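You operate a simulated robot arm through the tools that you are given. There is no shell and no other tool. Be economical: measure what you need, move in short steps, check, and stop when the job is done.

You are at the controls of a simulated two-armed robot. One attempt, no reset.

## Task
Pick up the gold cone from the top of the wooden desk with one hand, pass it to the other hand and put it on the top of the green table leaf.

The check looks at the end state, three seconds after you hand in, the way a careful person would. Anything else that was tipped, shoved, dropped, spilled or broken makes it a failure.

## Robot
Two 7-joint arms with three-finger grippers on one trunk, on a base that drives. Base frame: it is fixed to the floor where the robot stands at the start and does not move with it; the origin is under the middle of the robot, x ahead of it, y to its left, z up; the surface under the hand at the start is at about z = 0.78. Units: m, rad, N and s.
The left shoulder is at the start at [0.042, 0.154, 1.007], the right one opposite. With the tool pointing down near the work surface each hand reaches from about 0.24 to 0.64 m from the robot's upright axis, wherever it stands, measured 20 degrees to its own side. Places, roughly: gold cone (7x6x13 cm) [0.5, 0, 0.8]; top of the green table leaf [-1.8, 2.9, 0.7]. Payload 2.69 kg a hand.
The tool frame of a hand sits at the grasp point between the pads (the TCP): z along the fingers, y along the line on which they close. The tips reach 0.029 m beyond it. Largest opening 0.12 m; the body of the gripper starts 0.078 m behind the TCP.
Orientation is told as [roll, pitch, yaw] about the base's x, y, z axes, in that order, counted from this pose: with the fingers straight down and closing along the base's y, the tool's x points along the base's -x, its y along +y and its z along -z.

## Interface
- The arms move only by the tool nudge_tool. It takes "left_moves", "right_moves" or both (then of equal length, played together; a hand with none holds still); each is a list of rows, each a list of 3 entries, a list of its own where there are three numbers: the turn, a rotation vector about the base's x, y, z in rad, then the shift along the base's x, y, z in m, then the closure, from 0 (fully open) to 1 (shut). In form: [[[ax, ay, az], [tx, ty, tz], grip], ...]. A call has 1 to 20 rows; each row is the pose to reach, as a shift and turn from the pose commanded when the call began. Rows are played at 5 a second. More than 0.05 m and 0.15 rad between two rows, or a gripper value outside its range, and nothing of the call is played. A pose out of reach is approached as far as the arm can. The call stops where the force on the tool passes 40 N (or 10 N more than at its start, if that is more) or the arm is blocked; 0.2 s more then pass. Each finger halts on what it meets, pressing with about 25 N; the grip force reading is that of the motor and also rises with nothing between the fingers. The clock runs only during rows and for 0.2 s after the last one: add rows that repeat a pose to give the fingers time. It gives the time, the measured TCP pose, the force on the tool (base axes), the opening and the grip force at its end, in the units of the frame above (readings bear some noise), with the torque about the TCP (base axes, N m) and any sound that the robot's microphone picked up.
- Cameras (640 x 400 px; columns grow to the right, rows downward): "scene" is now at [0.1551, 0.009, 1.1686]; the picture's right is [0.11, -0.99, 0.00], its down [-0.44, -0.05, -0.90] and it looks along [0.89, 0.10, -0.44] (base axes); focal length 249 px, centre (320, 200). "left" rides on the left gripper at [0.063, 0, -0.104] in its tool frame; the picture's right is [0.00, 1.00, 0.00], its down [-0.83, 0.00, -0.56] and it looks along [-0.56, 0.00, 0.83] (tool axes); focal length 275 px, centre (320, 200). "right" rides on the right gripper at [0.063, 0, -0.104] in its tool frame; the picture's right is [0.00, 1.00, 0.00], its down [-0.83, 0.00, -0.56] and it looks along [-0.56, 0.00, 0.83] (tool axes); focal length 275 px, centre (320, 200).
- capture(camera): a new picture of that camera. The clock stands still meanwhile.
- slide_trunk(by): slides the trunk up (or, below 0, down) by that many m; the arms and the scene camera ride with it, the base frame stays. It gives what a move gives, with no picture.
- drive_base(legs): drives the robot by 1 to 6 legs, each [ahead, left, turn to the left] in m, m and rad, along the robot's own axes; the way and the turn of a leg run together, so that a leg with both is an arc; at most 1.5 m and 3.142 rad a leg. The arms and the cameras ride along, it lands a little off, and it stops where it bumps. It gives what a move gives.
- aim_head(pan, tilt): turns the head with the scene camera to pan (to the left, within 1.396 rad either way) and tilt (down, from -0.506 to 1.204), counted from straight ahead of the robot. It gives what a move gives.
- pixel_to_xyz(camera, pixels): for up to 12 pixels [column, row] of the newest picture of that camera ("zoom" is the newest enlarged one), the place [x, y, z] in the base frame of the surface seen there, good to about 0.002 m. The clock stands still meanwhile.
- zoom(camera, box): a new picture of the part [left, top, right, bottom] of that camera's present view, enlarged. The clock stands still meanwhile.
- hand_in(): hands the job in; it is judged then, once.

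Work in short steps. Measure before you move; look again where a grasp or a placing could have gone wrong, and mend it. You have 80 turns and 70 pictures in all, those below and enlarged ones among them. Open the grippers and draw the arms clear of the work before you hand the job in, unless the task says otherwise; then end with one line.

The tools are called after ">>>" as name(argument=value, ...) on one line, values as JSON. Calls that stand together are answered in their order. nudge_tool: Moves the arms, as the interface text tells. Its arguments: {"type":"object","properties":{"left_moves":{"type":"array","items":{"type":"array"}},"right_moves":{"type":"array","items":{"type":"array"}}},"required":[]} The other tools are called the same way: slide_trunk (by) slides the trunk up or down; drive_base (legs) drives the base; aim_head (pan, tilt) turns the head that bears the scene camera; capture (camera) takes a picture; pixel_to_xyz (camera, pixels) gives the place of the surface under pixels of a picture; zoom (camera, box) takes an enlarged picture of a part of a camera's view; hand_in () hands the job in.

At the start:

```text
time_s: 0.0
left_position: [0.3869, 0.1243, 1.0805]
left_tcp_rot: [-0.002, -0.003, 0.0]
left_force: [-0.1, -0.5, -0.1]
left_torque: [0.01, -0.01, 0.0]
left_opening: 0.1197
left_gripper_force: 0.0
right_position: [0.3846, -0.1312, 1.0026]
right_tcp_rot: [0.0, 0.0, 0.0]
right_force: [0.4, 0.2, -0.3]
right_torque: [0.0, 0.02, -0.01]
right_opening: 0.1199
right_gripper_force: 0.1
trunk travel left (down, up): [-0.375, 0.063]
robot x, y, heading: [-0.0001, -0.0012, 0.002]
head pan, tilt: [0.108, 0.454]
```

scene: 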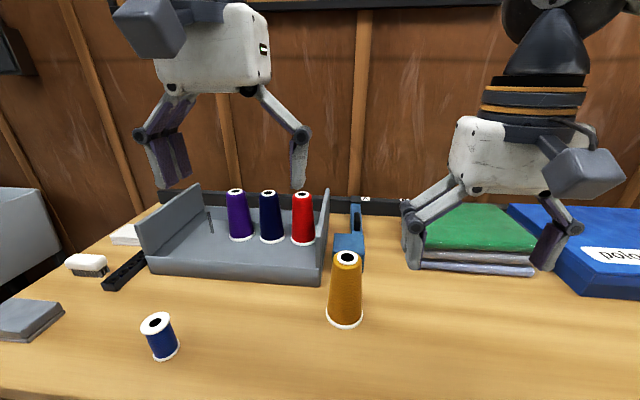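
right: 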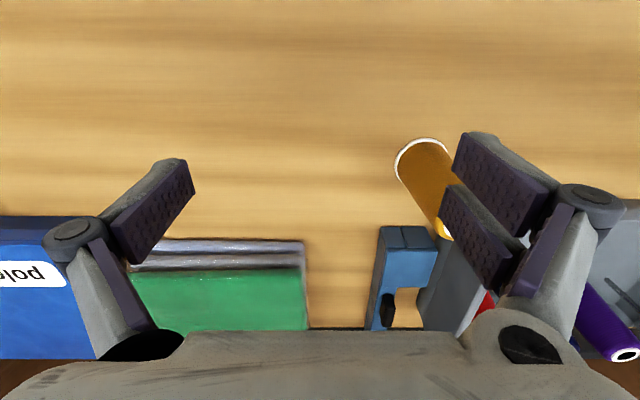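
left: 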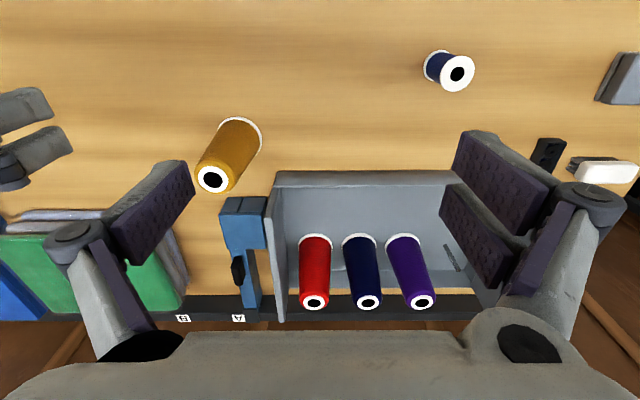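

The gold cone is at about (346,290) in the scene picture, with its top at (347,257) and its base at (345,318). I'll measure it and its neighbours.

>>> pixel_to_xyz(camera="scene", pixels=[[347, 253], [346, 275], [346, 300], [345, 318], [330, 318], [362, 318], [345, 335], [348, 240], [327, 265], [304, 238], [420, 262], [304, 200]])

>>> pixel_to_xyz(camera="left", pixels=[[213, 168], [213, 180], [200, 180], [228, 183], [262, 135], [225, 130], [245, 200], [285, 175]])

```text
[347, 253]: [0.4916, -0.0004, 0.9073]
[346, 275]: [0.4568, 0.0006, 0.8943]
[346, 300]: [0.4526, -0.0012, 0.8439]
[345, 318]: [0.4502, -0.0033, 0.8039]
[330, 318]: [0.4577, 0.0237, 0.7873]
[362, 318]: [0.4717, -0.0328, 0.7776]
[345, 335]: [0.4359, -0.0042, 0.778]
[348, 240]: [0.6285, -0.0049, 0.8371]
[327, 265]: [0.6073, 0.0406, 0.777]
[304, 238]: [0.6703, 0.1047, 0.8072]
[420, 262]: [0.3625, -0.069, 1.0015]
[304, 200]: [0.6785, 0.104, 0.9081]
```

```text
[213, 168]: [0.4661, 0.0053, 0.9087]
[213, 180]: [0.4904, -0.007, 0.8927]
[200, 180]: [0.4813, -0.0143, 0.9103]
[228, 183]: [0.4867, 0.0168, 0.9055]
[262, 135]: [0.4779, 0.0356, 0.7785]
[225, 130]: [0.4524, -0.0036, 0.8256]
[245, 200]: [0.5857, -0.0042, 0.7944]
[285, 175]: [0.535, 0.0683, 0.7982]
```

The cone axis is at about (0.482, 0.001), its base at z 0.778 and its top at 0.91. The right hand will grip low, tilted 45° from the right, and the left hand will take the upper part. I'll yaw both hands 90° up high, with cameras outward, and check the books' extent.

>>> pixel_to_xyz(camera="right", pixels=[[150, 240], [225, 241], [303, 241], [220, 300], [350, 200], [400, 228], [60, 218], [300, 290]])

>>> nudge_tool(right_moves=[[[0, 0, 0.14], [0, -0.01, 0], 0], [[0, 0, 0.28], [0, -0.02, 0], 0], [[0, 0, 0.42], [0, -0.03, 0], 0], [[0, 0, 0.56], [0, -0.04, 0], 0], [[0, 0, 0.7], [0, -0.05, 0], 0], [[0, 0, 0.84], [0, -0.06, 0], 0], [[0, 0, 0.98], [0, -0.07, 0], 0], [[0, 0, 1.12], [0, -0.08, 0], 0], [[0, 0, 1.26], [0, -0.08, 0], 0], [[0, 0, 1.4], [0, -0.08, 0], 0], [[0, 0, 1.5], [0, -0.08, 0], 0], [[0, 0, 1.571], [0, -0.08, 0], 0]], left_moves=[[[0, 0, -0.14], [0, 0.01, 0], 0], [[0, 0, -0.28], [0, 0.02, 0], 0], [[0, 0, -0.42], [0, 0.03, 0], 0], [[0, 0, -0.56], [0, 0.04, 0], 0], [[0, 0, -0.7], [0, 0.05, 0], 0], [[0, 0, -0.84], [0, 0.06, 0], 0], [[0, 0, -0.98], [0, 0.07, 0], 0], [[0, 0, -1.12], [0, 0.08, 0], 0], [[0, 0, -1.26], [0, 0.08, 0], 0], [[0, 0, -1.4], [0, 0.08, 0], 0], [[0, 0, -1.5], [0, 0.08, 0], 0], [[0, 0, -1.571], [0, 0.08, 0], 0]])

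```text
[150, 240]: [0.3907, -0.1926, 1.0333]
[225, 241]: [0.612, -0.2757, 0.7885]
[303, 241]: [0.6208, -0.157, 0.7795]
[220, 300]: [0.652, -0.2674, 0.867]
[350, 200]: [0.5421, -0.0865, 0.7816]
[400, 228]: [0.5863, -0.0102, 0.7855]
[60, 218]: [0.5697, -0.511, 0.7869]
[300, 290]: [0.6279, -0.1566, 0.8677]
```

```text
time_s: 2.6
left_position: [0.3867, 0.2032, 1.0805]
left_tcp_rot: [-0.001, -0.002, -1.573]
left_force: [-0.3, 0.2, -0.2]
left_torque: [0.01, -0.02, 0.03]
left_opening: 0.1199
left_gripper_force: 0.0
right_position: [0.3837, -0.2121, 1.0028]
right_tcp_rot: [-0.001, 0.001, 1.572]
right_force: [-0.2, -0.3, 0.5]
right_torque: [0.02, 0.0, -0.01]
right_opening: 0.1201
right_gripper_force: 0.0
trunk travel left (down, up): [-0.375, 0.063]
robot x, y, heading: [0.0011, 0.0023, -0.004]
head pan, tilt: [0.108, 0.454]
```

Books begin at x = 0.612 with their top at 0.868, so they are clear of the approach. I'll tilt both hands, bring the right one to a pre-grasp beside the cone and keep the left one high and aside.

>>> nudge_tool(right_moves=[[[0.13, 0, 0], [0.0, 0, 0], 0], [[0.26, 0, 0], [0.02, 0.01, 0], 0], [[0.39, 0, 0], [0.04, 0.03, -0.01], 0], [[0.52, 0, 0], [0.06, 0.05, -0.03], 0], [[0.65, 0, 0], [0.08, 0.07, -0.05], 0], [[0.785, 0, 0], [0.098, 0.097, -0.078], 0], [[0.785, 0, 0], [0.098, 0.097, -0.078], 0]], left_moves=[[[-0.07, 0, 0], [0, 0.01, 0], 0], [[-0.14, 0, 0], [0, 0.02, 0], 0], [[-0.21, 0, 0], [0, 0.03, 0], 0], [[-0.28, 0, 0], [0, 0.04, 0], 0], [[-0.35, 0, 0], [0, 0.05, 0], 0], [[-0.436, 0, 0], [0, 0.06, 0], 0], [[-0.436, 0, 0], [0, 0.06, 0], 0]])

>>> capture(camera="scene")

>>> capture(camera="right")

```text
time_s: 4.2
left_position: [0.3853, 0.2639, 1.0817]
left_tcp_rot: [0.0, -0.437, -1.572]
left_force: [0.0, -0.5, -0.7]
left_torque: [0.04, -0.01, 0.0]
left_opening: 0.1199
left_gripper_force: 0.0
right_position: [0.4823, -0.1131, 0.928]
right_tcp_rot: [-0.001, -0.786, 1.569]
right_force: [-0.8, 0.6, 0.3]
right_torque: [-0.02, -0.01, -0.03]
right_opening: 0.12
right_gripper_force: 0.0
trunk travel left (down, up): [-0.375, 0.063]
robot x, y, heading: [0.0034, 0.004, 0.0]
head pan, tilt: [0.108, 0.454]
```

```text
66 pictures are left
```

scene: 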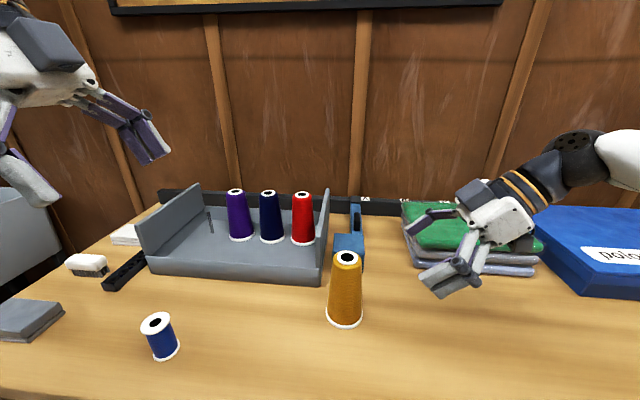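

```text
65 pictures are left
```

right: 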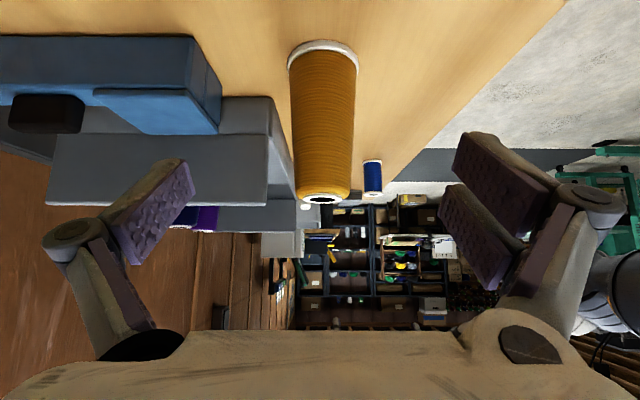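

The pre-grasp is aligned: the cone is centred at column ~322 in the right picture. The blue tool sits at x > 0.585, so I'll narrow the opening to about 0.096 and advance along the tool axis to (0.482, 0.001, 0.814).

>>> nudge_tool(right_moves=[[[0, 0, 0], [0, 0, 0], 0.2], [[0, 0, 0], [0, 0.028, -0.028], 0.2], [[0, 0, 0], [0, 0.056, -0.056], 0.2], [[0, 0, 0], [0, 0.08, -0.08], 0.2], [[0, 0, 0], [0, 0.1, -0.1], 0.2], [[0, 0, 0], [0, 0.114, -0.114], 0.2], [[0, 0, 0], [0, 0.114, -0.114], 0.2]])

>>> capture(camera="right")

>>> capture(camera="scene")

```text
time_s: 5.8
left_position: [0.3862, 0.2654, 1.0821]
left_tcp_rot: [0.0, -0.438, -1.571]
left_force: [-0.2, 0.4, 0.1]
left_torque: [0.0, 0.0, 0.01]
left_opening: 0.1198
left_gripper_force: 0.0
right_position: [0.481, 0.0007, 0.8122]
right_tcp_rot: [-0.001, -0.785, 1.57]
right_force: [-0.7, -0.6, -0.5]
right_torque: [0.0, 0.03, -0.03]
right_opening: 0.096
right_gripper_force: 0.1
trunk travel left (down, up): [-0.375, 0.063]
robot x, y, heading: [0.0017, 0.0015, -0.001]
head pan, tilt: [0.108, 0.454]
```

```text
64 pictures are left
```

right: 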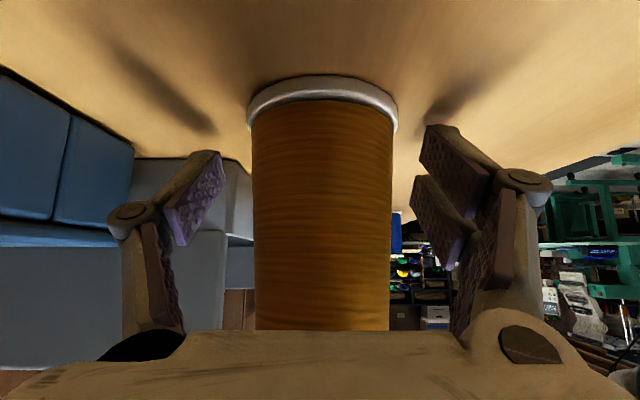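

```text
63 pictures are left
```

scene: 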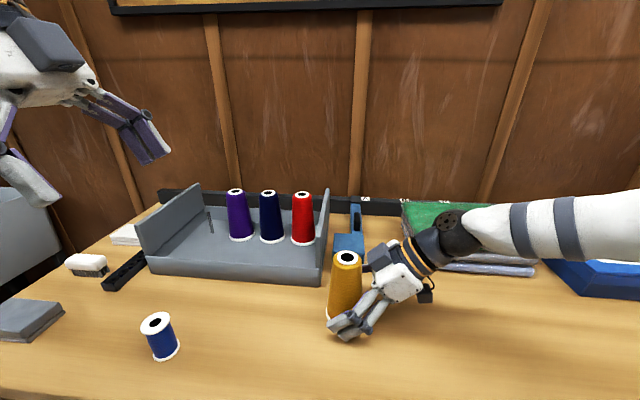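

The cone stands between the pads (left pad near col 200, right near 430) and nothing has been touched. I'll close the fingers.

>>> nudge_tool(right_moves=[[[0, 0, 0], [0, 0, 0], 0.3], [[0, 0, 0], [0, 0, 0], 0.4], [[0, 0, 0], [0, 0, 0], 0.5], [[0, 0, 0], [0, 0, 0], 0.7], [[0, 0, 0], [0, 0, 0], 0.9], [[0, 0, 0], [0, 0, 0], 0.9]])

>>> capture(camera="right")

```text
time_s: 7.2
left_position: [0.3833, 0.2638, 1.0835]
left_tcp_rot: [0.0, -0.437, -1.57]
left_force: [-0.6, 0.6, -0.2]
left_torque: [0.02, 0.03, 0.02]
left_opening: 0.1199
left_gripper_force: 0.0
right_position: [0.4796, -0.0011, 0.8138]
right_tcp_rot: [-0.003, -0.789, 1.573]
right_force: [-6.9, -2.4, 22.7]
right_torque: [-0.07, 0.95, 0.09]
right_opening: 0.0587
right_gripper_force: 25.0
trunk travel left (down, up): [-0.375, 0.063]
robot x, y, heading: [-0.0014, -0.0014, 0.0]
head pan, tilt: [0.108, 0.454]
```

```text
62 pictures are left
```

right: 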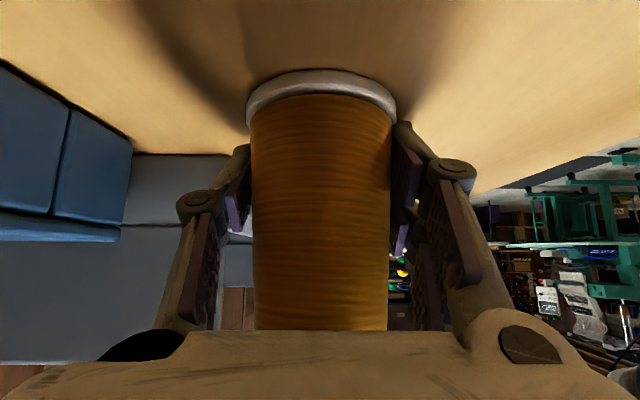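

The cone is gripped at 0.0587 opening and 25 N. The upward force is the taper wedging against the desk. I'll lift straight up.

>>> nudge_tool(right_moves=[[[0, 0, 0], [0, 0, 0.01], 0.9], [[0, 0, 0], [0, 0, 0.03], 0.9], [[0, 0, 0], [0, 0, 0.06], 0.9], [[0, 0, 0], [0, 0, 0.1], 0.9], [[0, 0, 0], [0, 0, 0.14], 0.9], [[0, 0, 0], [0, 0, 0.18], 0.9], [[0, 0, 0], [0, 0, 0.22], 0.9], [[0, 0, 0], [0, 0, 0.22], 0.9]])

>>> capture(camera="scene")

>>> capture(camera="right")

```text
time_s: 9.0
left_position: [0.3869, 0.2641, 1.083]
left_tcp_rot: [-0.002, -0.438, -1.569]
left_force: [0.4, 0.0, 0.1]
left_torque: [0.0, 0.01, -0.01]
left_opening: 0.1199
left_gripper_force: 0.2
right_position: [0.4818, 0.0017, 1.03]
right_tcp_rot: [0.002, -0.784, 1.572]
right_force: [-0.7, -0.1, -1.5]
right_torque: [0.0, 0.01, 0.02]
right_opening: 0.0588
right_gripper_force: 25.1
trunk travel left (down, up): [-0.375, 0.063]
robot x, y, heading: [-0.0002, 0.0012, 0.001]
head pan, tilt: [0.108, 0.454]
```

```text
61 pictures are left
```

scene: 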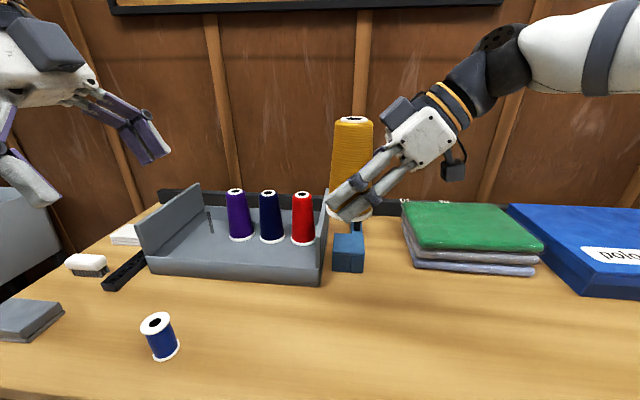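

```text
60 pictures are left
```

right: 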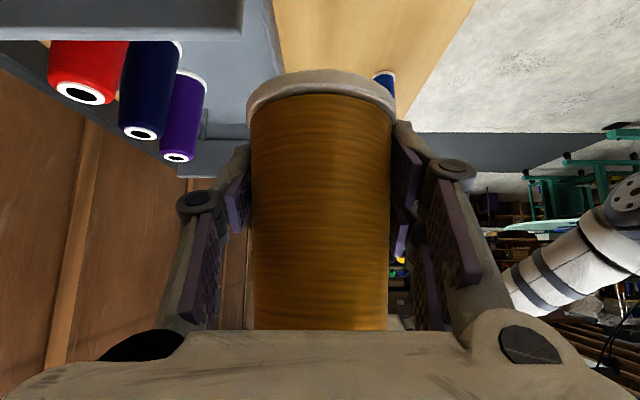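

The cone is lifted and upright. I'll measure its top and base now for the left-hand grasp.

>>> pixel_to_xyz(camera="scene", pixels=[[352, 116], [352, 122], [352, 135], [352, 155], [334, 135], [372, 135], [333, 150], [372, 145], [364, 212], [365, 205], [352, 119], [340, 119]])

>>> zoom(camera="scene", box=[300, 90, 500, 240])

```text
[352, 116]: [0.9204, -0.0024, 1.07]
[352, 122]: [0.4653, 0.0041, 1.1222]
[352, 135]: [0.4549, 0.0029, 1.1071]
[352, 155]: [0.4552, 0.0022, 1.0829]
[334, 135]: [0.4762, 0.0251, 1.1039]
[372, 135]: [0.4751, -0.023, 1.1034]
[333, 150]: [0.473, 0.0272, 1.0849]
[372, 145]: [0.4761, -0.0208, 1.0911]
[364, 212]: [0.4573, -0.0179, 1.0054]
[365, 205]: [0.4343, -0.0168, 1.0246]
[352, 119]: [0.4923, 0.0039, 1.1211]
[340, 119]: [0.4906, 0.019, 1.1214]
```

```text
2.67 times, centred on (400, 165) of scene
```

zoom: 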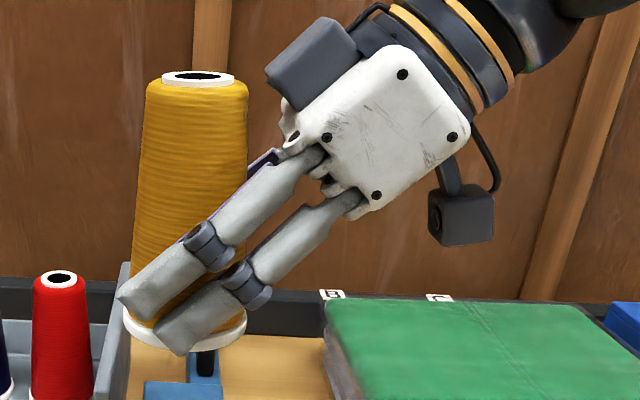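

In the zoom the finger is a pair of bars running at 45° from the right, leaving the cone's top ~6 cm free. A mirror-image 45° approach from the left keeps the tips parallel to the right fingers, so the left target TCP is ≈ (0.482, 0.015, 1.10). First I move to a pre-grasp backed off along its axis.

>>> nudge_tool(left_moves=[[[-0.07, 0, 0], [0, 0, 0.04], 0.2], [[-0.14, 0, 0], [0.02, 0, 0.08], 0.2], [[-0.21, 0, 0], [0.04, -0.02, 0.12], 0.2], [[-0.28, 0, 0], [0.06, -0.05, 0.15], 0.2], [[-0.349, 0, 0], [0.08, -0.08, 0.157], 0.2], [[-0.349, 0, 0], [0.0955, -0.109, 0.157], 0.2], [[-0.349, 0, 0], [0.0955, -0.109, 0.157], 0.2]])

>>> capture(camera="left")

>>> capture(camera="scene")

```text
time_s: 10.6
left_position: [0.468, 0.1671, 1.2061]
left_tcp_rot: [0.001, -0.789, -1.571]
left_force: [0.0, 0.6, 0.0]
left_torque: [-0.03, 0.01, 0.0]
left_opening: 0.096
left_gripper_force: 0.0
left hand out of reach, approached as far as the arm can: row 3, 4, 5, 6, 7
right_position: [0.4819, 0.0033, 1.0299]
right_tcp_rot: [-0.001, -0.785, 1.57]
right_force: [0.7, -0.1, -1.3]
right_torque: [-0.01, 0.02, 0.0]
right_opening: 0.0583
right_gripper_force: 25.0
trunk travel left (down, up): [-0.375, 0.063]
robot x, y, heading: [0.0009, -0.0035, -0.001]
head pan, tilt: [0.108, 0.454]
```

```text
58 pictures are left
```

left: 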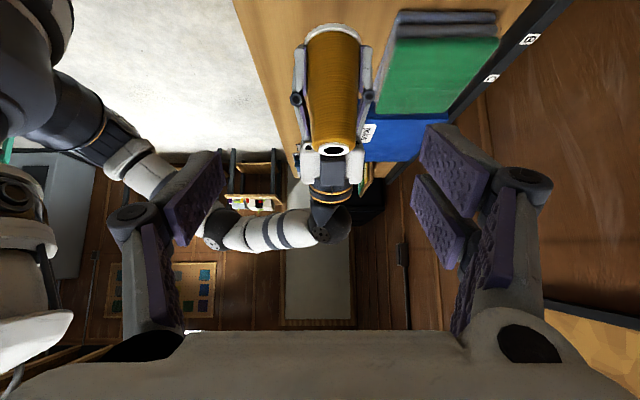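

```text
57 pictures are left
```

scene: 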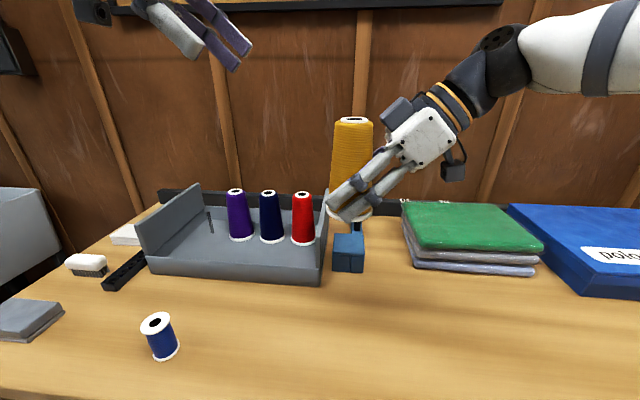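

The left hand falls short at that height. I'll bring the right hand with the cone lower and nearer, and the left pre-grasp with it.

>>> nudge_tool(right_moves=[[[0, 0, 0], [-0.02, 0, -0.015], 0.9], [[0, 0, 0], [-0.04, 0, -0.03], 0.9], [[0, 0, 0], [-0.06, 0, -0.045], 0.9], [[0, 0, 0], [-0.07, 0, -0.06], 0.9], [[0, 0, 0], [-0.07, 0, -0.06], 0.9]], left_moves=[[[0, 0, 0], [-0.02, 0, -0.015], 0.2], [[0, 0, 0], [-0.04, 0, -0.03], 0.2], [[0, 0, 0], [-0.06, 0, -0.045], 0.2], [[0, 0, 0], [-0.07, 0, -0.06], 0.2], [[0, 0, 0], [-0.07, 0, -0.06], 0.2]])

```text
time_s: 11.8
left_position: [0.395, 0.1662, 1.1458]
left_tcp_rot: [0.001, -0.787, -1.57]
left_force: [0.5, 0.1, 0.2]
left_torque: [0.0, -0.01, -0.02]
left_opening: 0.0961
left_gripper_force: 0.2
right_position: [0.413, 0.0008, 0.9711]
right_tcp_rot: [0.0, -0.786, 1.572]
right_force: [0.3, -0.5, -1.1]
right_torque: [0.02, 0.03, 0.03]
right_opening: 0.0581
right_gripper_force: 25.1
trunk travel left (down, up): [-0.375, 0.063]
robot x, y, heading: [-0.0002, -0.001, 0.003]
head pan, tilt: [0.108, 0.454]
```

The left hand is at (0.396, 0.166, 1.146). I'll put it on the approach line at (0.412, 0.135, 1.16) and check alignment.

>>> nudge_tool(left_moves=[[[0, 0, 0], [0.008, -0.015, 0.014], 0.2], [[0, 0, 0], [0.0165, -0.031, 0.014], 0.2], [[0, 0, 0], [0.0165, -0.031, 0.014], 0.2]])

>>> capture(camera="left")

>>> capture(camera="scene")

```text
time_s: 12.6
left_position: [0.4121, 0.1349, 1.1581]
left_tcp_rot: [-0.001, -0.787, -1.572]
left_force: [0.2, -0.3, -0.2]
left_torque: [0.0, 0.03, 0.01]
left_opening: 0.096
left_gripper_force: 0.1
right_position: [0.4119, -0.0, 0.9699]
right_tcp_rot: [0.0, -0.785, 1.571]
right_force: [0.5, 0.1, -1.7]
right_torque: [0.0, -0.01, 0.01]
right_opening: 0.0586
right_gripper_force: 24.9
trunk travel left (down, up): [-0.375, 0.063]
robot x, y, heading: [0.0028, 0.0024, -0.002]
head pan, tilt: [0.108, 0.454]
```

```text
56 pictures are left
```

left: 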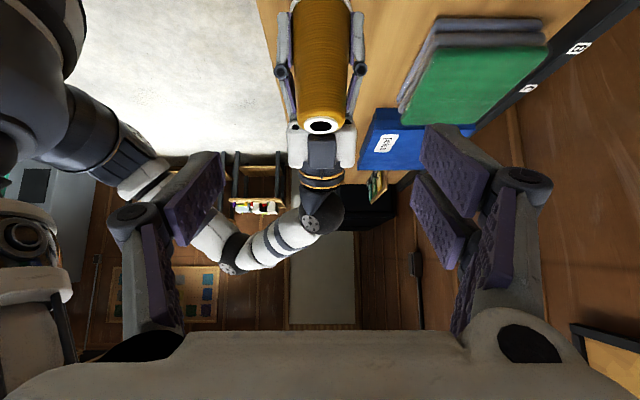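

```text
55 pictures are left
```

scene: 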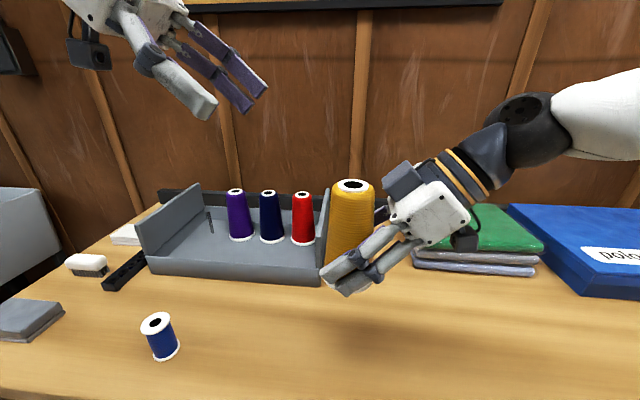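

Alignment is good (cone at col 320). I'll advance along the axis to 4 cm short of the grasp and look.

>>> nudge_tool(left_moves=[[[0, 0, 0], [0, -0.03, -0.03], 0.2], [[0, 0, 0], [0, -0.06, -0.06], 0.2], [[0, 0, 0], [0, -0.08, -0.08], 0.2], [[0, 0, 0], [0, -0.08, -0.08], 0.2]])

>>> zoom(camera="scene", box=[220, 60, 500, 310])

```text
time_s: 13.6
left_position: [0.4118, 0.0569, 1.076]
left_tcp_rot: [0.0, -0.786, -1.57]
left_force: [-0.2, 0.0, -0.6]
left_torque: [-0.01, 0.01, -0.02]
left_opening: 0.0961
left_gripper_force: 0.1
right_position: [0.4141, -0.0014, 0.9703]
right_tcp_rot: [0.002, -0.785, 1.571]
right_force: [0.0, 0.6, -1.3]
right_torque: [0.0, 0.0, 0.01]
right_opening: 0.0586
right_gripper_force: 24.9
trunk travel left (down, up): [-0.375, 0.063]
robot x, y, heading: [-0.0005, 0.0015, -0.004]
head pan, tilt: [0.108, 0.454]
```

```text
1.60 times, centred on (360, 185) of scene
```

zoom: 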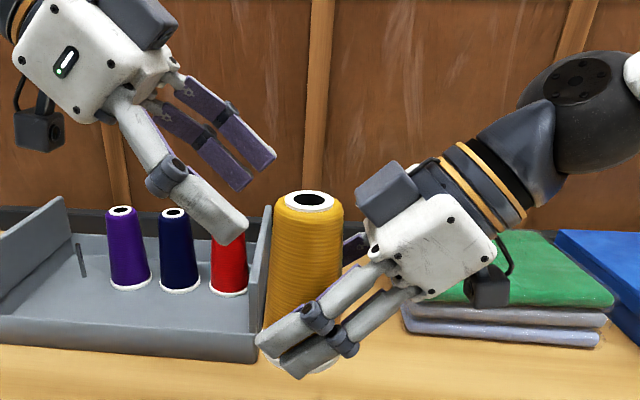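

Near the cone, the left hand has a single bar and the right a double one, with the pattern reversed on the far side, which gives extra clearance. I'll advance the last 4 cm slowly.

>>> nudge_tool(left_moves=[[[0, 0, 0], [0, -0.015, -0.012], 0.2], [[0, 0, 0], [0, -0.028, -0.025], 0.2], [[0, 0, 0], [0, -0.04, -0.035], 0.2], [[0, 0, 0], [0, -0.04, -0.035], 0.2]])

>>> zoom(camera="scene", box=[220, 60, 500, 310])

>>> capture(camera="left")

```text
time_s: 14.6
left_position: [0.4107, 0.0149, 1.0422]
left_tcp_rot: [0.0, -0.788, -1.57]
left_force: [-0.3, 0.1, 0.4]
left_torque: [0.02, 0.02, 0.01]
left_opening: 0.0958
left_gripper_force: 0.2
right_position: [0.4123, -0.0002, 0.9693]
right_tcp_rot: [0.0, -0.786, 1.571]
right_force: [0.7, 0.9, -0.6]
right_torque: [0.02, -0.02, -0.03]
right_opening: 0.0582
right_gripper_force: 24.8
trunk travel left (down, up): [-0.375, 0.063]
robot x, y, heading: [0.0017, -0.0022, 0.0]
head pan, tilt: [0.108, 0.454]
```

```text
1.60 times, centred on (360, 185) of scene
```

zoom: 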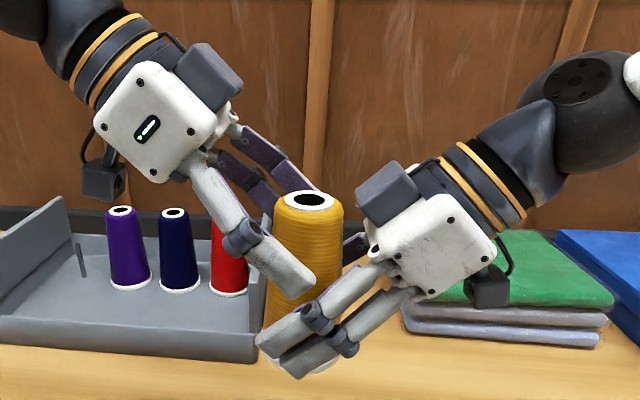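

```text
52 pictures are left
```

left: 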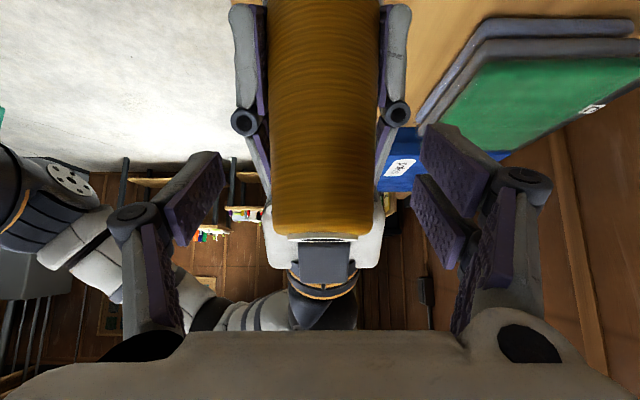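

The left fingers straddle the cone's upper part, clear of the right ones. I'll close the left hand.

>>> nudge_tool(left_moves=[[[0, 0, 0], [0, 0, 0], 0.3], [[0, 0, 0], [0, 0, 0], 0.4], [[0, 0, 0], [0, 0, 0], 0.5], [[0, 0, 0], [0, 0, 0], 0.6], [[0, 0, 0], [0, 0, 0], 0.8], [[0, 0, 0], [0, 0, 0], 0.9], [[0, 0, 0], [0, 0, 0], 0.9]])

>>> zoom(camera="scene", box=[220, 60, 500, 310])

>>> capture(camera="left")

```text
time_s: 16.2
left_position: [0.4125, 0.0158, 1.0416]
left_tcp_rot: [0.001, -0.787, -1.571]
left_force: [15.9, 4.0, -2.0]
left_torque: [0.28, -1.22, 0.05]
left_opening: 0.0486
left_gripper_force: 24.9
right_position: [0.4133, 0.0008, 0.9689]
right_tcp_rot: [0.001, -0.786, 1.571]
right_force: [-17.0, -3.1, 2.4]
right_torque: [0.05, -0.01, 0.19]
right_opening: 0.0581
right_gripper_force: 25.0
trunk travel left (down, up): [-0.375, 0.063]
robot x, y, heading: [0.0026, -0.0006, 0.001]
head pan, tilt: [0.108, 0.454]
```

```text
1.60 times, centred on (360, 185) of scene
```

zoom: 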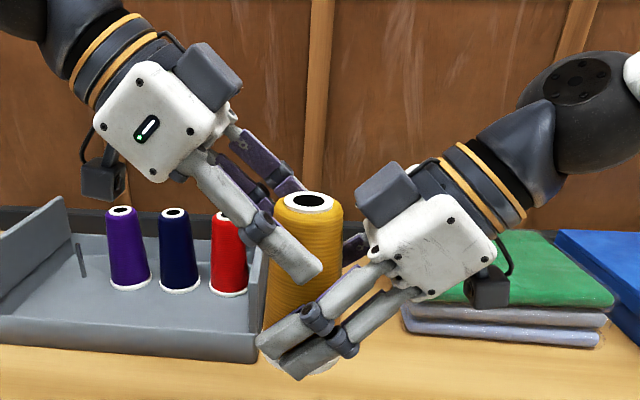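

```text
50 pictures are left
```

left: 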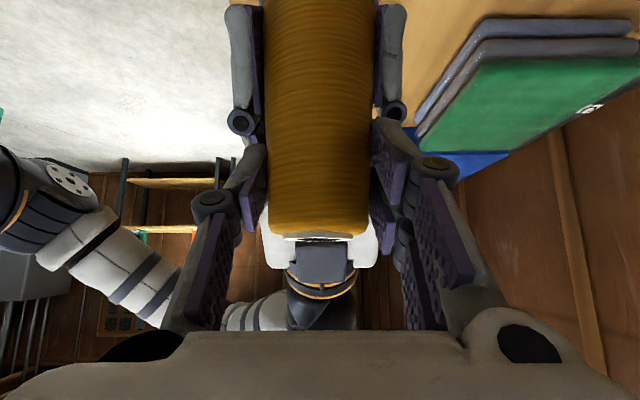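

The left hand grips at 0.0486 with 25 N, with about 16 N of sideways strain in x between the hands. I'll ease it by a couple of mm before releasing.

>>> nudge_tool(left_moves=[[[0, 0, 0], [0.001, 0, 0], 0.9], [[0, 0, 0], [0.002, 0, 0], 0.9], [[0, 0, 0], [0.002, 0, 0], 0.9]])

```text
time_s: 17.0
left_position: [0.4126, 0.0155, 1.0424]
left_tcp_rot: [-0.002, -0.787, -1.571]
left_force: [10.2, 12.3, -0.1]
left_torque: [0.96, -1.14, 0.14]
left_opening: 0.0487
left_gripper_force: 25.0
right_position: [0.4136, 0.0004, 0.9693]
right_tcp_rot: [0.001, -0.785, 1.57]
right_force: [-10.2, -12.7, -1.9]
right_torque: [-0.1, 0.37, 0.05]
right_opening: 0.0583
right_gripper_force: 25.3
trunk travel left (down, up): [-0.375, 0.063]
robot x, y, heading: [0.0001, -0.0016, -0.002]
head pan, tilt: [0.108, 0.454]
```

The strain is down to about 10 N. I'll open the right hand while both hold still.

>>> nudge_tool(right_moves=[[[0, 0, 0], [0, 0, 0], 0.5], [[0, 0, 0], [0, 0, 0], 0.4], [[0, 0, 0], [0, 0, 0], 0.3], [[0, 0, 0], [0, 0, 0], 0.2], [[0, 0, 0], [0, 0, 0], 0.2]])

>>> zoom(camera="scene", box=[220, 60, 500, 310])

>>> capture(camera="right")

```text
time_s: 18.2
left_position: [0.4142, 0.0155, 1.0413]
left_tcp_rot: [-0.001, -0.787, -1.572]
left_force: [0.0, -0.9, 0.2]
left_torque: [0.02, 0.0, -0.03]
left_opening: 0.0486
left_gripper_force: 24.9
right_position: [0.415, 0.0012, 0.9697]
right_tcp_rot: [0.001, -0.786, 1.572]
right_force: [0.0, -0.3, -0.4]
right_torque: [-0.02, 0.0, 0.02]
right_opening: 0.0962
right_gripper_force: 0.0
trunk travel left (down, up): [-0.375, 0.063]
robot x, y, heading: [0.004, 0.0008, -0.0]
head pan, tilt: [0.108, 0.454]
```

```text
1.60 times, centred on (360, 185) of scene
```

zoom: 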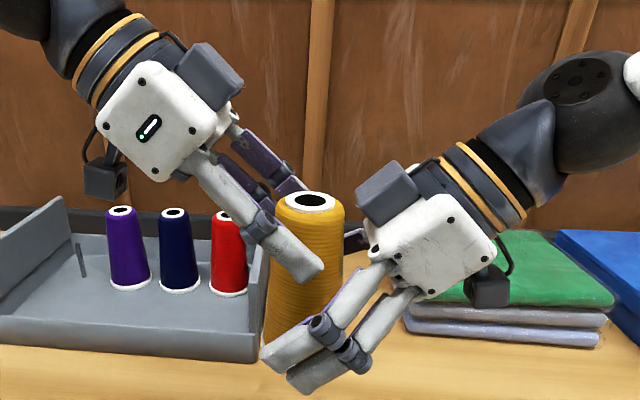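

```text
48 pictures are left
```

right: 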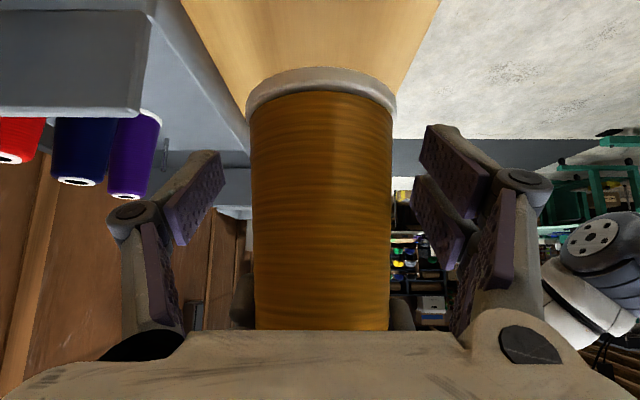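

The cone stays with the left hand while the right is open. I'll withdraw the right hand along its own axis.

>>> nudge_tool(right_moves=[[[0, 0, 0], [0, -0.02, 0.02], 0.2], [[0, 0, 0], [0, -0.045, 0.045], 0.2], [[0, 0, 0], [0, -0.075, 0.075], 0.2], [[0, 0, 0], [0, -0.105, 0.105], 0.2], [[0, 0, 0], [0, -0.135, 0.12], 0.2], [[0, 0, 0], [0, -0.17, 0.13], 0.2], [[0, 0, 0], [0, -0.2, 0.13], 0.2], [[0, 0, 0], [0, -0.2, 0.13], 0.2]])

>>> capture(camera="scene")

```text
time_s: 20.0
left_position: [0.4134, 0.0152, 1.0417]
left_tcp_rot: [-0.001, -0.787, -1.57]
left_force: [0.0, 0.1, -0.4]
left_torque: [0.01, 0.01, -0.04]
left_opening: 0.0485
left_gripper_force: 24.7
right_position: [0.4144, -0.2011, 1.1031]
right_tcp_rot: [-0.002, -0.787, 1.57]
right_force: [-0.1, -0.6, 0.0]
right_torque: [0.0, 0.0, 0.0]
right_opening: 0.0959
right_gripper_force: 0.1
trunk travel left (down, up): [-0.375, 0.063]
robot x, y, heading: [0.003, -0.0003, -0.001]
head pan, tilt: [0.108, 0.454]
```

```text
47 pictures are left
```

scene: 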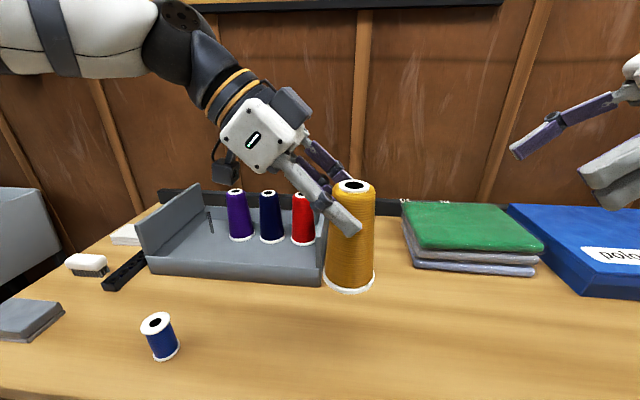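

The left hand has the cone upright and alone. I'll level the right hand and draw both arms in for driving.

>>> nudge_tool(right_moves=[[[-0.13, 0, 0], [-0.01, 0, 0], 0.2], [[-0.26, 0, 0], [-0.02, 0, 0], 0.2], [[-0.39, 0, 0], [-0.03, 0, 0], 0.2], [[-0.52, 0, 0], [-0.04, 0, 0], 0.2], [[-0.65, 0, 0], [-0.06, 0, 0], 0.2], [[-0.785, 0, 0], [-0.07, 0, 0], 0.2], [[-0.785, 0, 0], [-0.07, 0, 0], 0.2]], left_moves=[[[0, 0, 0], [0, 0, 0.02], 0.9], [[0, 0, 0], [-0.01, 0, 0.04], 0.9], [[0, 0, 0], [-0.03, 0.02, 0.05], 0.9], [[0, 0, 0], [-0.05, 0.04, 0.05], 0.9], [[0, 0, 0], [-0.07, 0.06, 0.05], 0.9], [[0, 0, 0], [-0.08, 0.07, 0.05], 0.9], [[0, 0, 0], [-0.08, 0.07, 0.05], 0.9]])

>>> aim_head(pan=1.39, tilt=0.35)

>>> capture(camera="scene")

```text
time_s: 21.6
left_position: [0.3315, 0.0867, 1.0923]
left_tcp_rot: [0.0, -0.786, -1.572]
left_force: [-0.4, 0.0, -1.8]
left_torque: [0.04, -0.01, 0.03]
left_opening: 0.0484
left_gripper_force: 25.0
right_position: [0.345, -0.2004, 1.0996]
right_tcp_rot: [0.001, 0.0, 1.571]
right_force: [-0.6, 0.0, 0.0]
right_torque: [0.02, 0.01, 0.01]
right_opening: 0.0959
right_gripper_force: 0.1
trunk travel left (down, up): [-0.375, 0.063]
robot x, y, heading: [0.0008, 0.001, 0.001]
head pan, tilt: [0.108, 0.454]
```

```text
time_s: 23.1
left_position: [0.3326, 0.0862, 1.0936]
left_tcp_rot: [0.0, -0.788, -1.571]
left_force: [0.1, -0.1, -1.1]
left_torque: [0.04, -0.02, -0.01]
left_opening: 0.0484
left_gripper_force: 25.1
right_position: [0.3444, -0.1997, 1.1001]
right_tcp_rot: [0.001, 0.0, 1.573]
right_force: [-0.5, 0.0, -0.1]
right_torque: [0.02, 0.0, 0.0]
right_opening: 0.0961
right_gripper_force: 0.1
trunk travel left (down, up): [-0.375, 0.063]
robot x, y, heading: [0.0008, 0.0012, -0.006]
head pan, tilt: [1.389, 0.351]
```

```text
46 pictures are left
```

scene: 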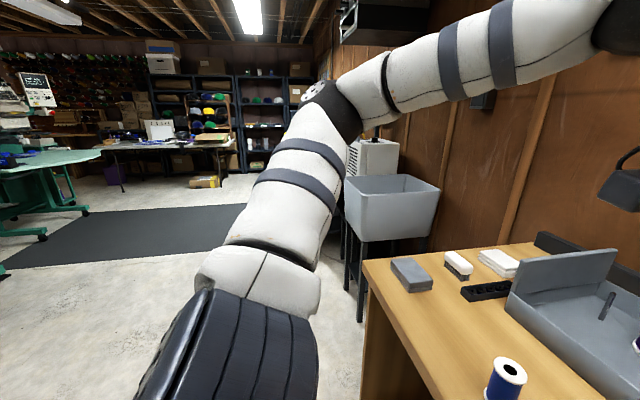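

The green leaf is visible at the left (30-100, 155). I'll back away 0.5 m from the desk, then turn left partway and look.

>>> drive_base(legs=[[-0.5, 0, 0]])

>>> capture(camera="scene")

```text
time_s: 26.0
left_position: [-0.1632, 0.0882, 1.0933]
left_tcp_rot: [-0.001, -0.787, -1.568]
left_force: [0.6, 0.0, -1.3]
left_torque: [0.05, 0.0, 0.03]
left_opening: 0.0481
left_gripper_force: 24.8
right_position: [-0.1504, -0.2013, 1.1002]
right_tcp_rot: [0.001, 0.0, 1.573]
right_force: [-1.0, -0.8, -0.4]
right_torque: [-0.01, -0.04, 0.0]
right_opening: 0.0961
right_gripper_force: 0.0
trunk travel left (down, up): [-0.375, 0.063]
robot x, y, heading: [-0.4971, -0.0012, 0.003]
head pan, tilt: [1.389, 0.351]
```

```text
45 pictures are left
```

scene: 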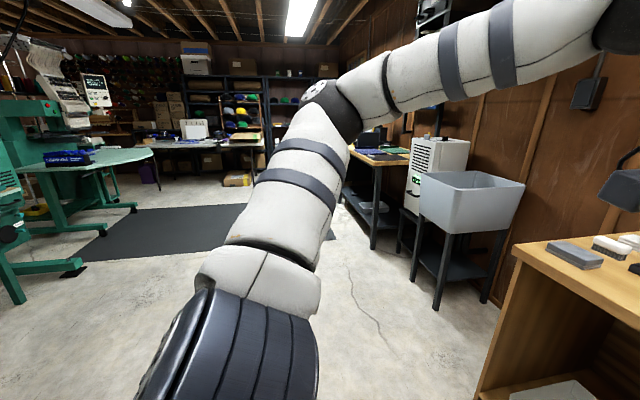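

There is clear floor to the left. I'll turn left in place by 1.5 rad and face the head forward for a look.

>>> drive_base(legs=[[0, 0, 1.6]])

>>> aim_head(pan=0.4, tilt=0.35)

>>> capture(camera="scene")

```text
time_s: 30.2
left_position: [-0.5837, 0.3313, 1.0935]
left_tcp_rot: [0.0, -0.787, 0.009]
left_force: [0.0, 0.3, -2.1]
left_torque: [0.04, 0.0, 0.01]
left_opening: 0.048
left_gripper_force: 25.1
right_position: [-0.2978, 0.3445, 1.0995]
right_tcp_rot: [0.0, 0.001, -3.133]
right_force: [-0.8, -0.6, 0.9]
right_torque: [-0.01, 0.02, 0.01]
right_opening: 0.0962
right_gripper_force: 0.1
trunk travel left (down, up): [-0.375, 0.063]
robot x, y, heading: [-0.4948, -0.0005, 1.575]
head pan, tilt: [1.389, 0.351]
```

```text
time_s: 31.5
left_position: [-0.5847, 0.3304, 1.0931]
left_tcp_rot: [0.0, -0.787, 0.009]
left_force: [-0.1, -0.2, -0.9]
left_torque: [0.02, 0.03, -0.02]
left_opening: 0.0479
left_gripper_force: 25.4
right_position: [-0.2981, 0.3464, 1.1006]
right_tcp_rot: [0.0, 0.0, -3.132]
right_force: [-0.2, 0.1, 1.0]
right_torque: [-0.02, 0.02, -0.01]
right_opening: 0.0959
right_gripper_force: 0.0
trunk travel left (down, up): [-0.375, 0.063]
robot x, y, heading: [-0.4946, -0.0016, 1.582]
head pan, tilt: [0.4, 0.351]
```

```text
44 pictures are left
```

scene: 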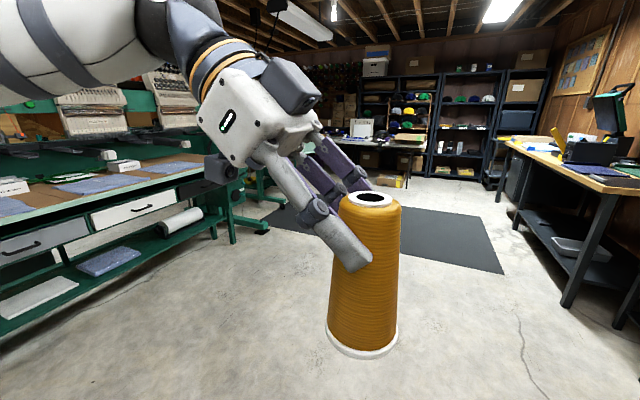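

The left arm hides the leaf, and a long green-framed table lies on the left. I'll measure its extents before driving ahead.

>>> pixel_to_xyz(camera="scene", pixels=[[100, 200], [20, 240], [200, 185], [240, 235], [265, 228], [200, 290], [60, 220], [500, 265], [410, 165], [190, 130], [280, 190]])

```text
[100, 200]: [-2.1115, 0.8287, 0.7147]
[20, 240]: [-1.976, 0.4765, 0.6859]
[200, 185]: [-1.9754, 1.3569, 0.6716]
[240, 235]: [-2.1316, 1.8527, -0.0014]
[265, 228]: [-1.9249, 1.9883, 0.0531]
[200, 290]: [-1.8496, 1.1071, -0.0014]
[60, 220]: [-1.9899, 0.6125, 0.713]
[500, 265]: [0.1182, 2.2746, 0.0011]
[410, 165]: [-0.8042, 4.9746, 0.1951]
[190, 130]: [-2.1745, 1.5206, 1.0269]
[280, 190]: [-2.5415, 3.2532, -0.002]
```

The left bench ends at x ≈ -1.95 and the floor ahead is free. I'll drive 1.5 m ahead and look left.

>>> drive_base(legs=[[1.5, 0, 0]])

>>> aim_head(pan=0.0, tilt=0.4)

>>> capture(camera="scene")

>>> capture(camera="right")

```text
time_s: 39.1
left_position: [-0.6219, 1.8693, 1.093]
left_tcp_rot: [0.0, -0.788, 0.031]
left_force: [0.1, 0.0, -1.6]
left_torque: [0.01, 0.05, -0.03]
left_opening: 0.0475
left_gripper_force: 25.0
right_position: [-0.3361, 1.8894, 1.0995]
right_tcp_rot: [-0.002, 0.0, -3.109]
right_force: [-0.2, 0.1, 0.0]
right_torque: [0.01, 0.01, 0.04]
right_opening: 0.0959
right_gripper_force: 0.1
trunk travel left (down, up): [-0.375, 0.063]
robot x, y, heading: [-0.5223, 1.5376, 1.602]
head pan, tilt: [0.4, 0.351]
```

```text
time_s: 40.0
left_position: [-0.6228, 1.869, 1.0929]
left_tcp_rot: [0.0, -0.787, 0.03]
left_force: [0.3, 0.4, -2.1]
left_torque: [0.01, 0.02, -0.01]
left_opening: 0.0476
left_gripper_force: 24.9
right_position: [-0.3352, 1.8883, 1.1006]
right_tcp_rot: [0.0, 0.002, -3.11]
right_force: [0.1, -0.4, 0.9]
right_torque: [0.02, 0.0, 0.03]
right_opening: 0.0958
right_gripper_force: 0.2
trunk travel left (down, up): [-0.375, 0.063]
robot x, y, heading: [-0.5236, 1.537, 1.602]
head pan, tilt: [0.0, 0.4]
```

```text
43 pictures are left
```

scene: 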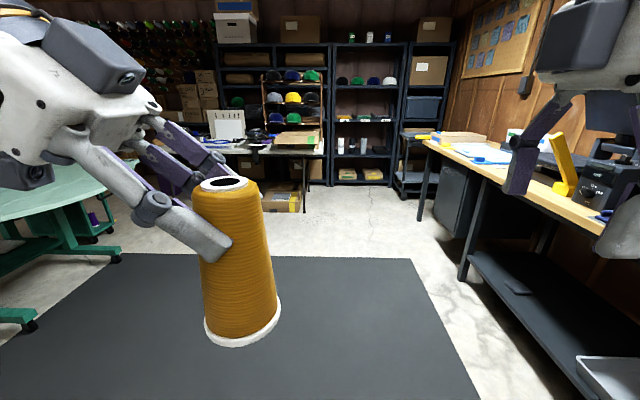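

```text
42 pictures are left
```

right: 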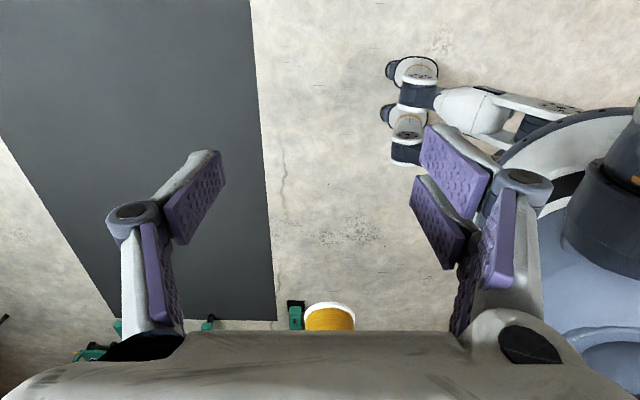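

The leaf is at the left, behind the hand. I'll turn left 1.2 rad so that it shows to the right of the arm.

>>> drive_base(legs=[[0, 0, 1.2]])

>>> aim_head(pan=-0.4, tilt=0.4)

>>> capture(camera="scene")

```text
time_s: 43.3
left_position: [-0.8663, 1.5721, 1.0935]
left_tcp_rot: [0.001, -0.786, 1.221]
left_force: [-0.3, -0.1, -2.0]
left_torque: [-0.04, 0.0, -0.01]
left_opening: 0.0476
left_gripper_force: 24.7
right_position: [-0.7798, 1.8455, 1.1002]
right_tcp_rot: [0.0, 0.0, -1.919]
right_force: [0.1, 0.5, 0.0]
right_torque: [0.01, -0.01, 0.01]
right_opening: 0.0959
right_gripper_force: 0.0
trunk travel left (down, up): [-0.375, 0.063]
robot x, y, heading: [-0.5264, 1.5383, 2.79]
head pan, tilt: [0.0, 0.4]
```

```text
time_s: 44.2
left_position: [-0.8674, 1.5718, 1.0939]
left_tcp_rot: [-0.001, -0.786, 1.222]
left_force: [-0.8, -0.6, -2.1]
left_torque: [0.01, 0.0, -0.02]
left_opening: 0.0473
left_gripper_force: 24.8
right_position: [-0.7796, 1.8451, 1.0989]
right_tcp_rot: [-0.001, 0.001, -1.918]
right_force: [-0.2, 0.0, 0.7]
right_torque: [0.02, -0.02, 0.0]
right_opening: 0.096
right_gripper_force: 0.1
trunk travel left (down, up): [-0.375, 0.063]
robot x, y, heading: [-0.5247, 1.5348, 2.797]
head pan, tilt: [-0.4, 0.4]
```

```text
41 pictures are left
```

scene: 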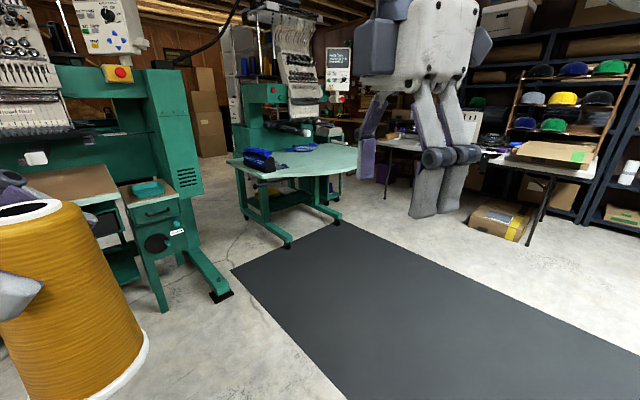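

The green leaf spans (230-360, 145-180) with blue items at its far left side. I'll measure its top and zoom.

>>> zoom(camera="scene", box=[200, 100, 400, 250])

>>> pixel_to_xyz(camera="scene", pixels=[[300, 165], [330, 160], [350, 155], [280, 172], [235, 163], [250, 175], [260, 160], [305, 149], [356, 160], [320, 172], [335, 148], [290, 243]])

```text
2.67 times, centred on (300, 175) of scene
```

zoom: 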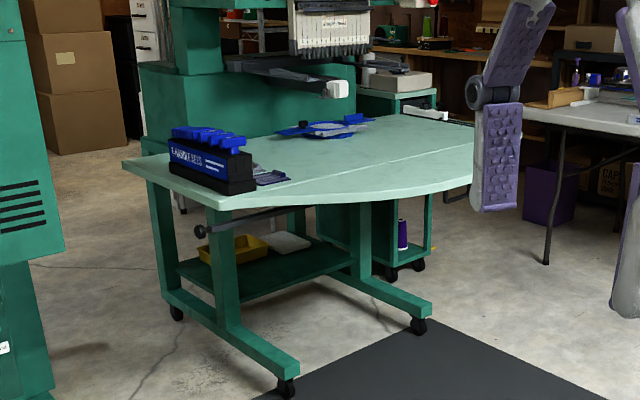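

```text
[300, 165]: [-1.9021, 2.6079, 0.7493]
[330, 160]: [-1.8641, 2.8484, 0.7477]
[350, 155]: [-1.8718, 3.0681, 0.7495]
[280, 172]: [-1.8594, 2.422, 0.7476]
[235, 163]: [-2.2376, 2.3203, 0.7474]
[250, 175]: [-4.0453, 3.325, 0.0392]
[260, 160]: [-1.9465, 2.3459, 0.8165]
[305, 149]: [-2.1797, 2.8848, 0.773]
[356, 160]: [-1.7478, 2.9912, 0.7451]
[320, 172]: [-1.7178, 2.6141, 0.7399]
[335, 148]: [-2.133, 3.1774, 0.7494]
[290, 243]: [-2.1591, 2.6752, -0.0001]
```

The table top is at z 0.748 with free space near (-1.83, 2.8). I'll slide sideways to about (-0.75, 2.95), turn to face -x, and look again.

>>> drive_base(legs=[[0.665, -1.26, 0], [0, 0, 0.345]])

>>> aim_head(pan=-0.3, tilt=0.5)

>>> capture(camera="scene")

```text
time_s: 55.4
left_position: [-1.0355, 2.9059, 1.0933]
left_tcp_rot: [0.001, -0.788, 1.544]
left_force: [0.3, 0.7, -1.8]
left_torque: [-0.04, 0.0, 0.01]
left_opening: 0.047
left_gripper_force: 24.8
right_position: [-1.0388, 3.193, 1.1007]
right_tcp_rot: [-0.001, 0.0, -1.598]
right_force: [-0.5, 0.4, -0.3]
right_torque: [-0.02, 0.0, -0.03]
right_opening: 0.0959
right_gripper_force: 0.1
trunk travel left (down, up): [-0.375, 0.063]
robot x, y, heading: [-0.6999, 2.9822, 3.112]
head pan, tilt: [-0.4, 0.4]
```

```text
time_s: 56.0
left_position: [-1.0346, 2.9062, 1.0936]
left_tcp_rot: [-0.002, -0.785, 1.543]
left_force: [0.0, -0.2, -1.9]
left_torque: [-0.02, 0.01, 0.0]
left_opening: 0.0472
left_gripper_force: 25.2
right_position: [-1.038, 3.1944, 1.0998]
right_tcp_rot: [0.0, 0.0, -1.599]
right_force: [1.1, 0.2, 1.0]
right_torque: [0.0, 0.04, 0.01]
right_opening: 0.0959
right_gripper_force: 0.0
trunk travel left (down, up): [-0.375, 0.063]
robot x, y, heading: [-0.6975, 2.9919, 3.113]
head pan, tilt: [-0.3, 0.499]
```

```text
39 pictures are left
```

scene: 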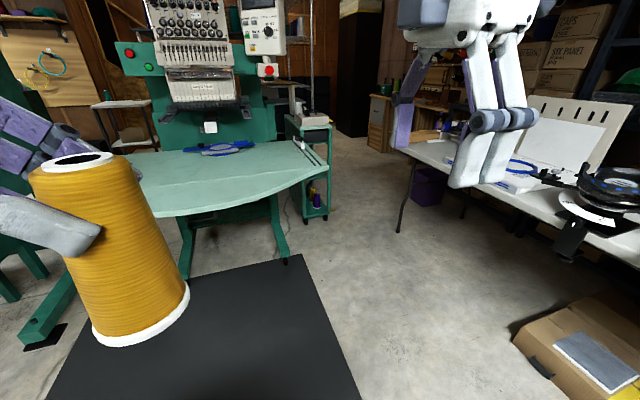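

I'll measure the leaf edge, seam and the white table on the right before moving in.

>>> pixel_to_xyz(camera="scene", pixels=[[180, 214], [250, 205], [300, 185], [325, 165], [250, 188], [200, 190], [200, 170], [250, 165], [220, 150], [270, 170], [430, 170], [600, 245]])

>>> zoom(camera="scene", box=[120, 100, 340, 240])

```text
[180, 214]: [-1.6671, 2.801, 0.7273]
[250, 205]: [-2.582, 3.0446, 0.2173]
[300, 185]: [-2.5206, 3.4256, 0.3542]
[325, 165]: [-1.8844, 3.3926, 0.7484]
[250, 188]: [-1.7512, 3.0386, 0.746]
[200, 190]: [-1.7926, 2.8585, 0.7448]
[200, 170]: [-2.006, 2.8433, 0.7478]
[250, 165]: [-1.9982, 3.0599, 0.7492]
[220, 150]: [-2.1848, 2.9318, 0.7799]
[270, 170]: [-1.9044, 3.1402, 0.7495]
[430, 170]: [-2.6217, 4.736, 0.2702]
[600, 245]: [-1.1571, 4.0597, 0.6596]
```

```text
2.86 times, centred on (230, 170) of scene
```

zoom: 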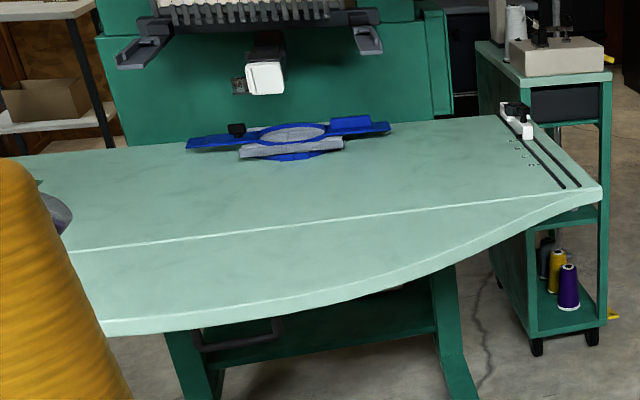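

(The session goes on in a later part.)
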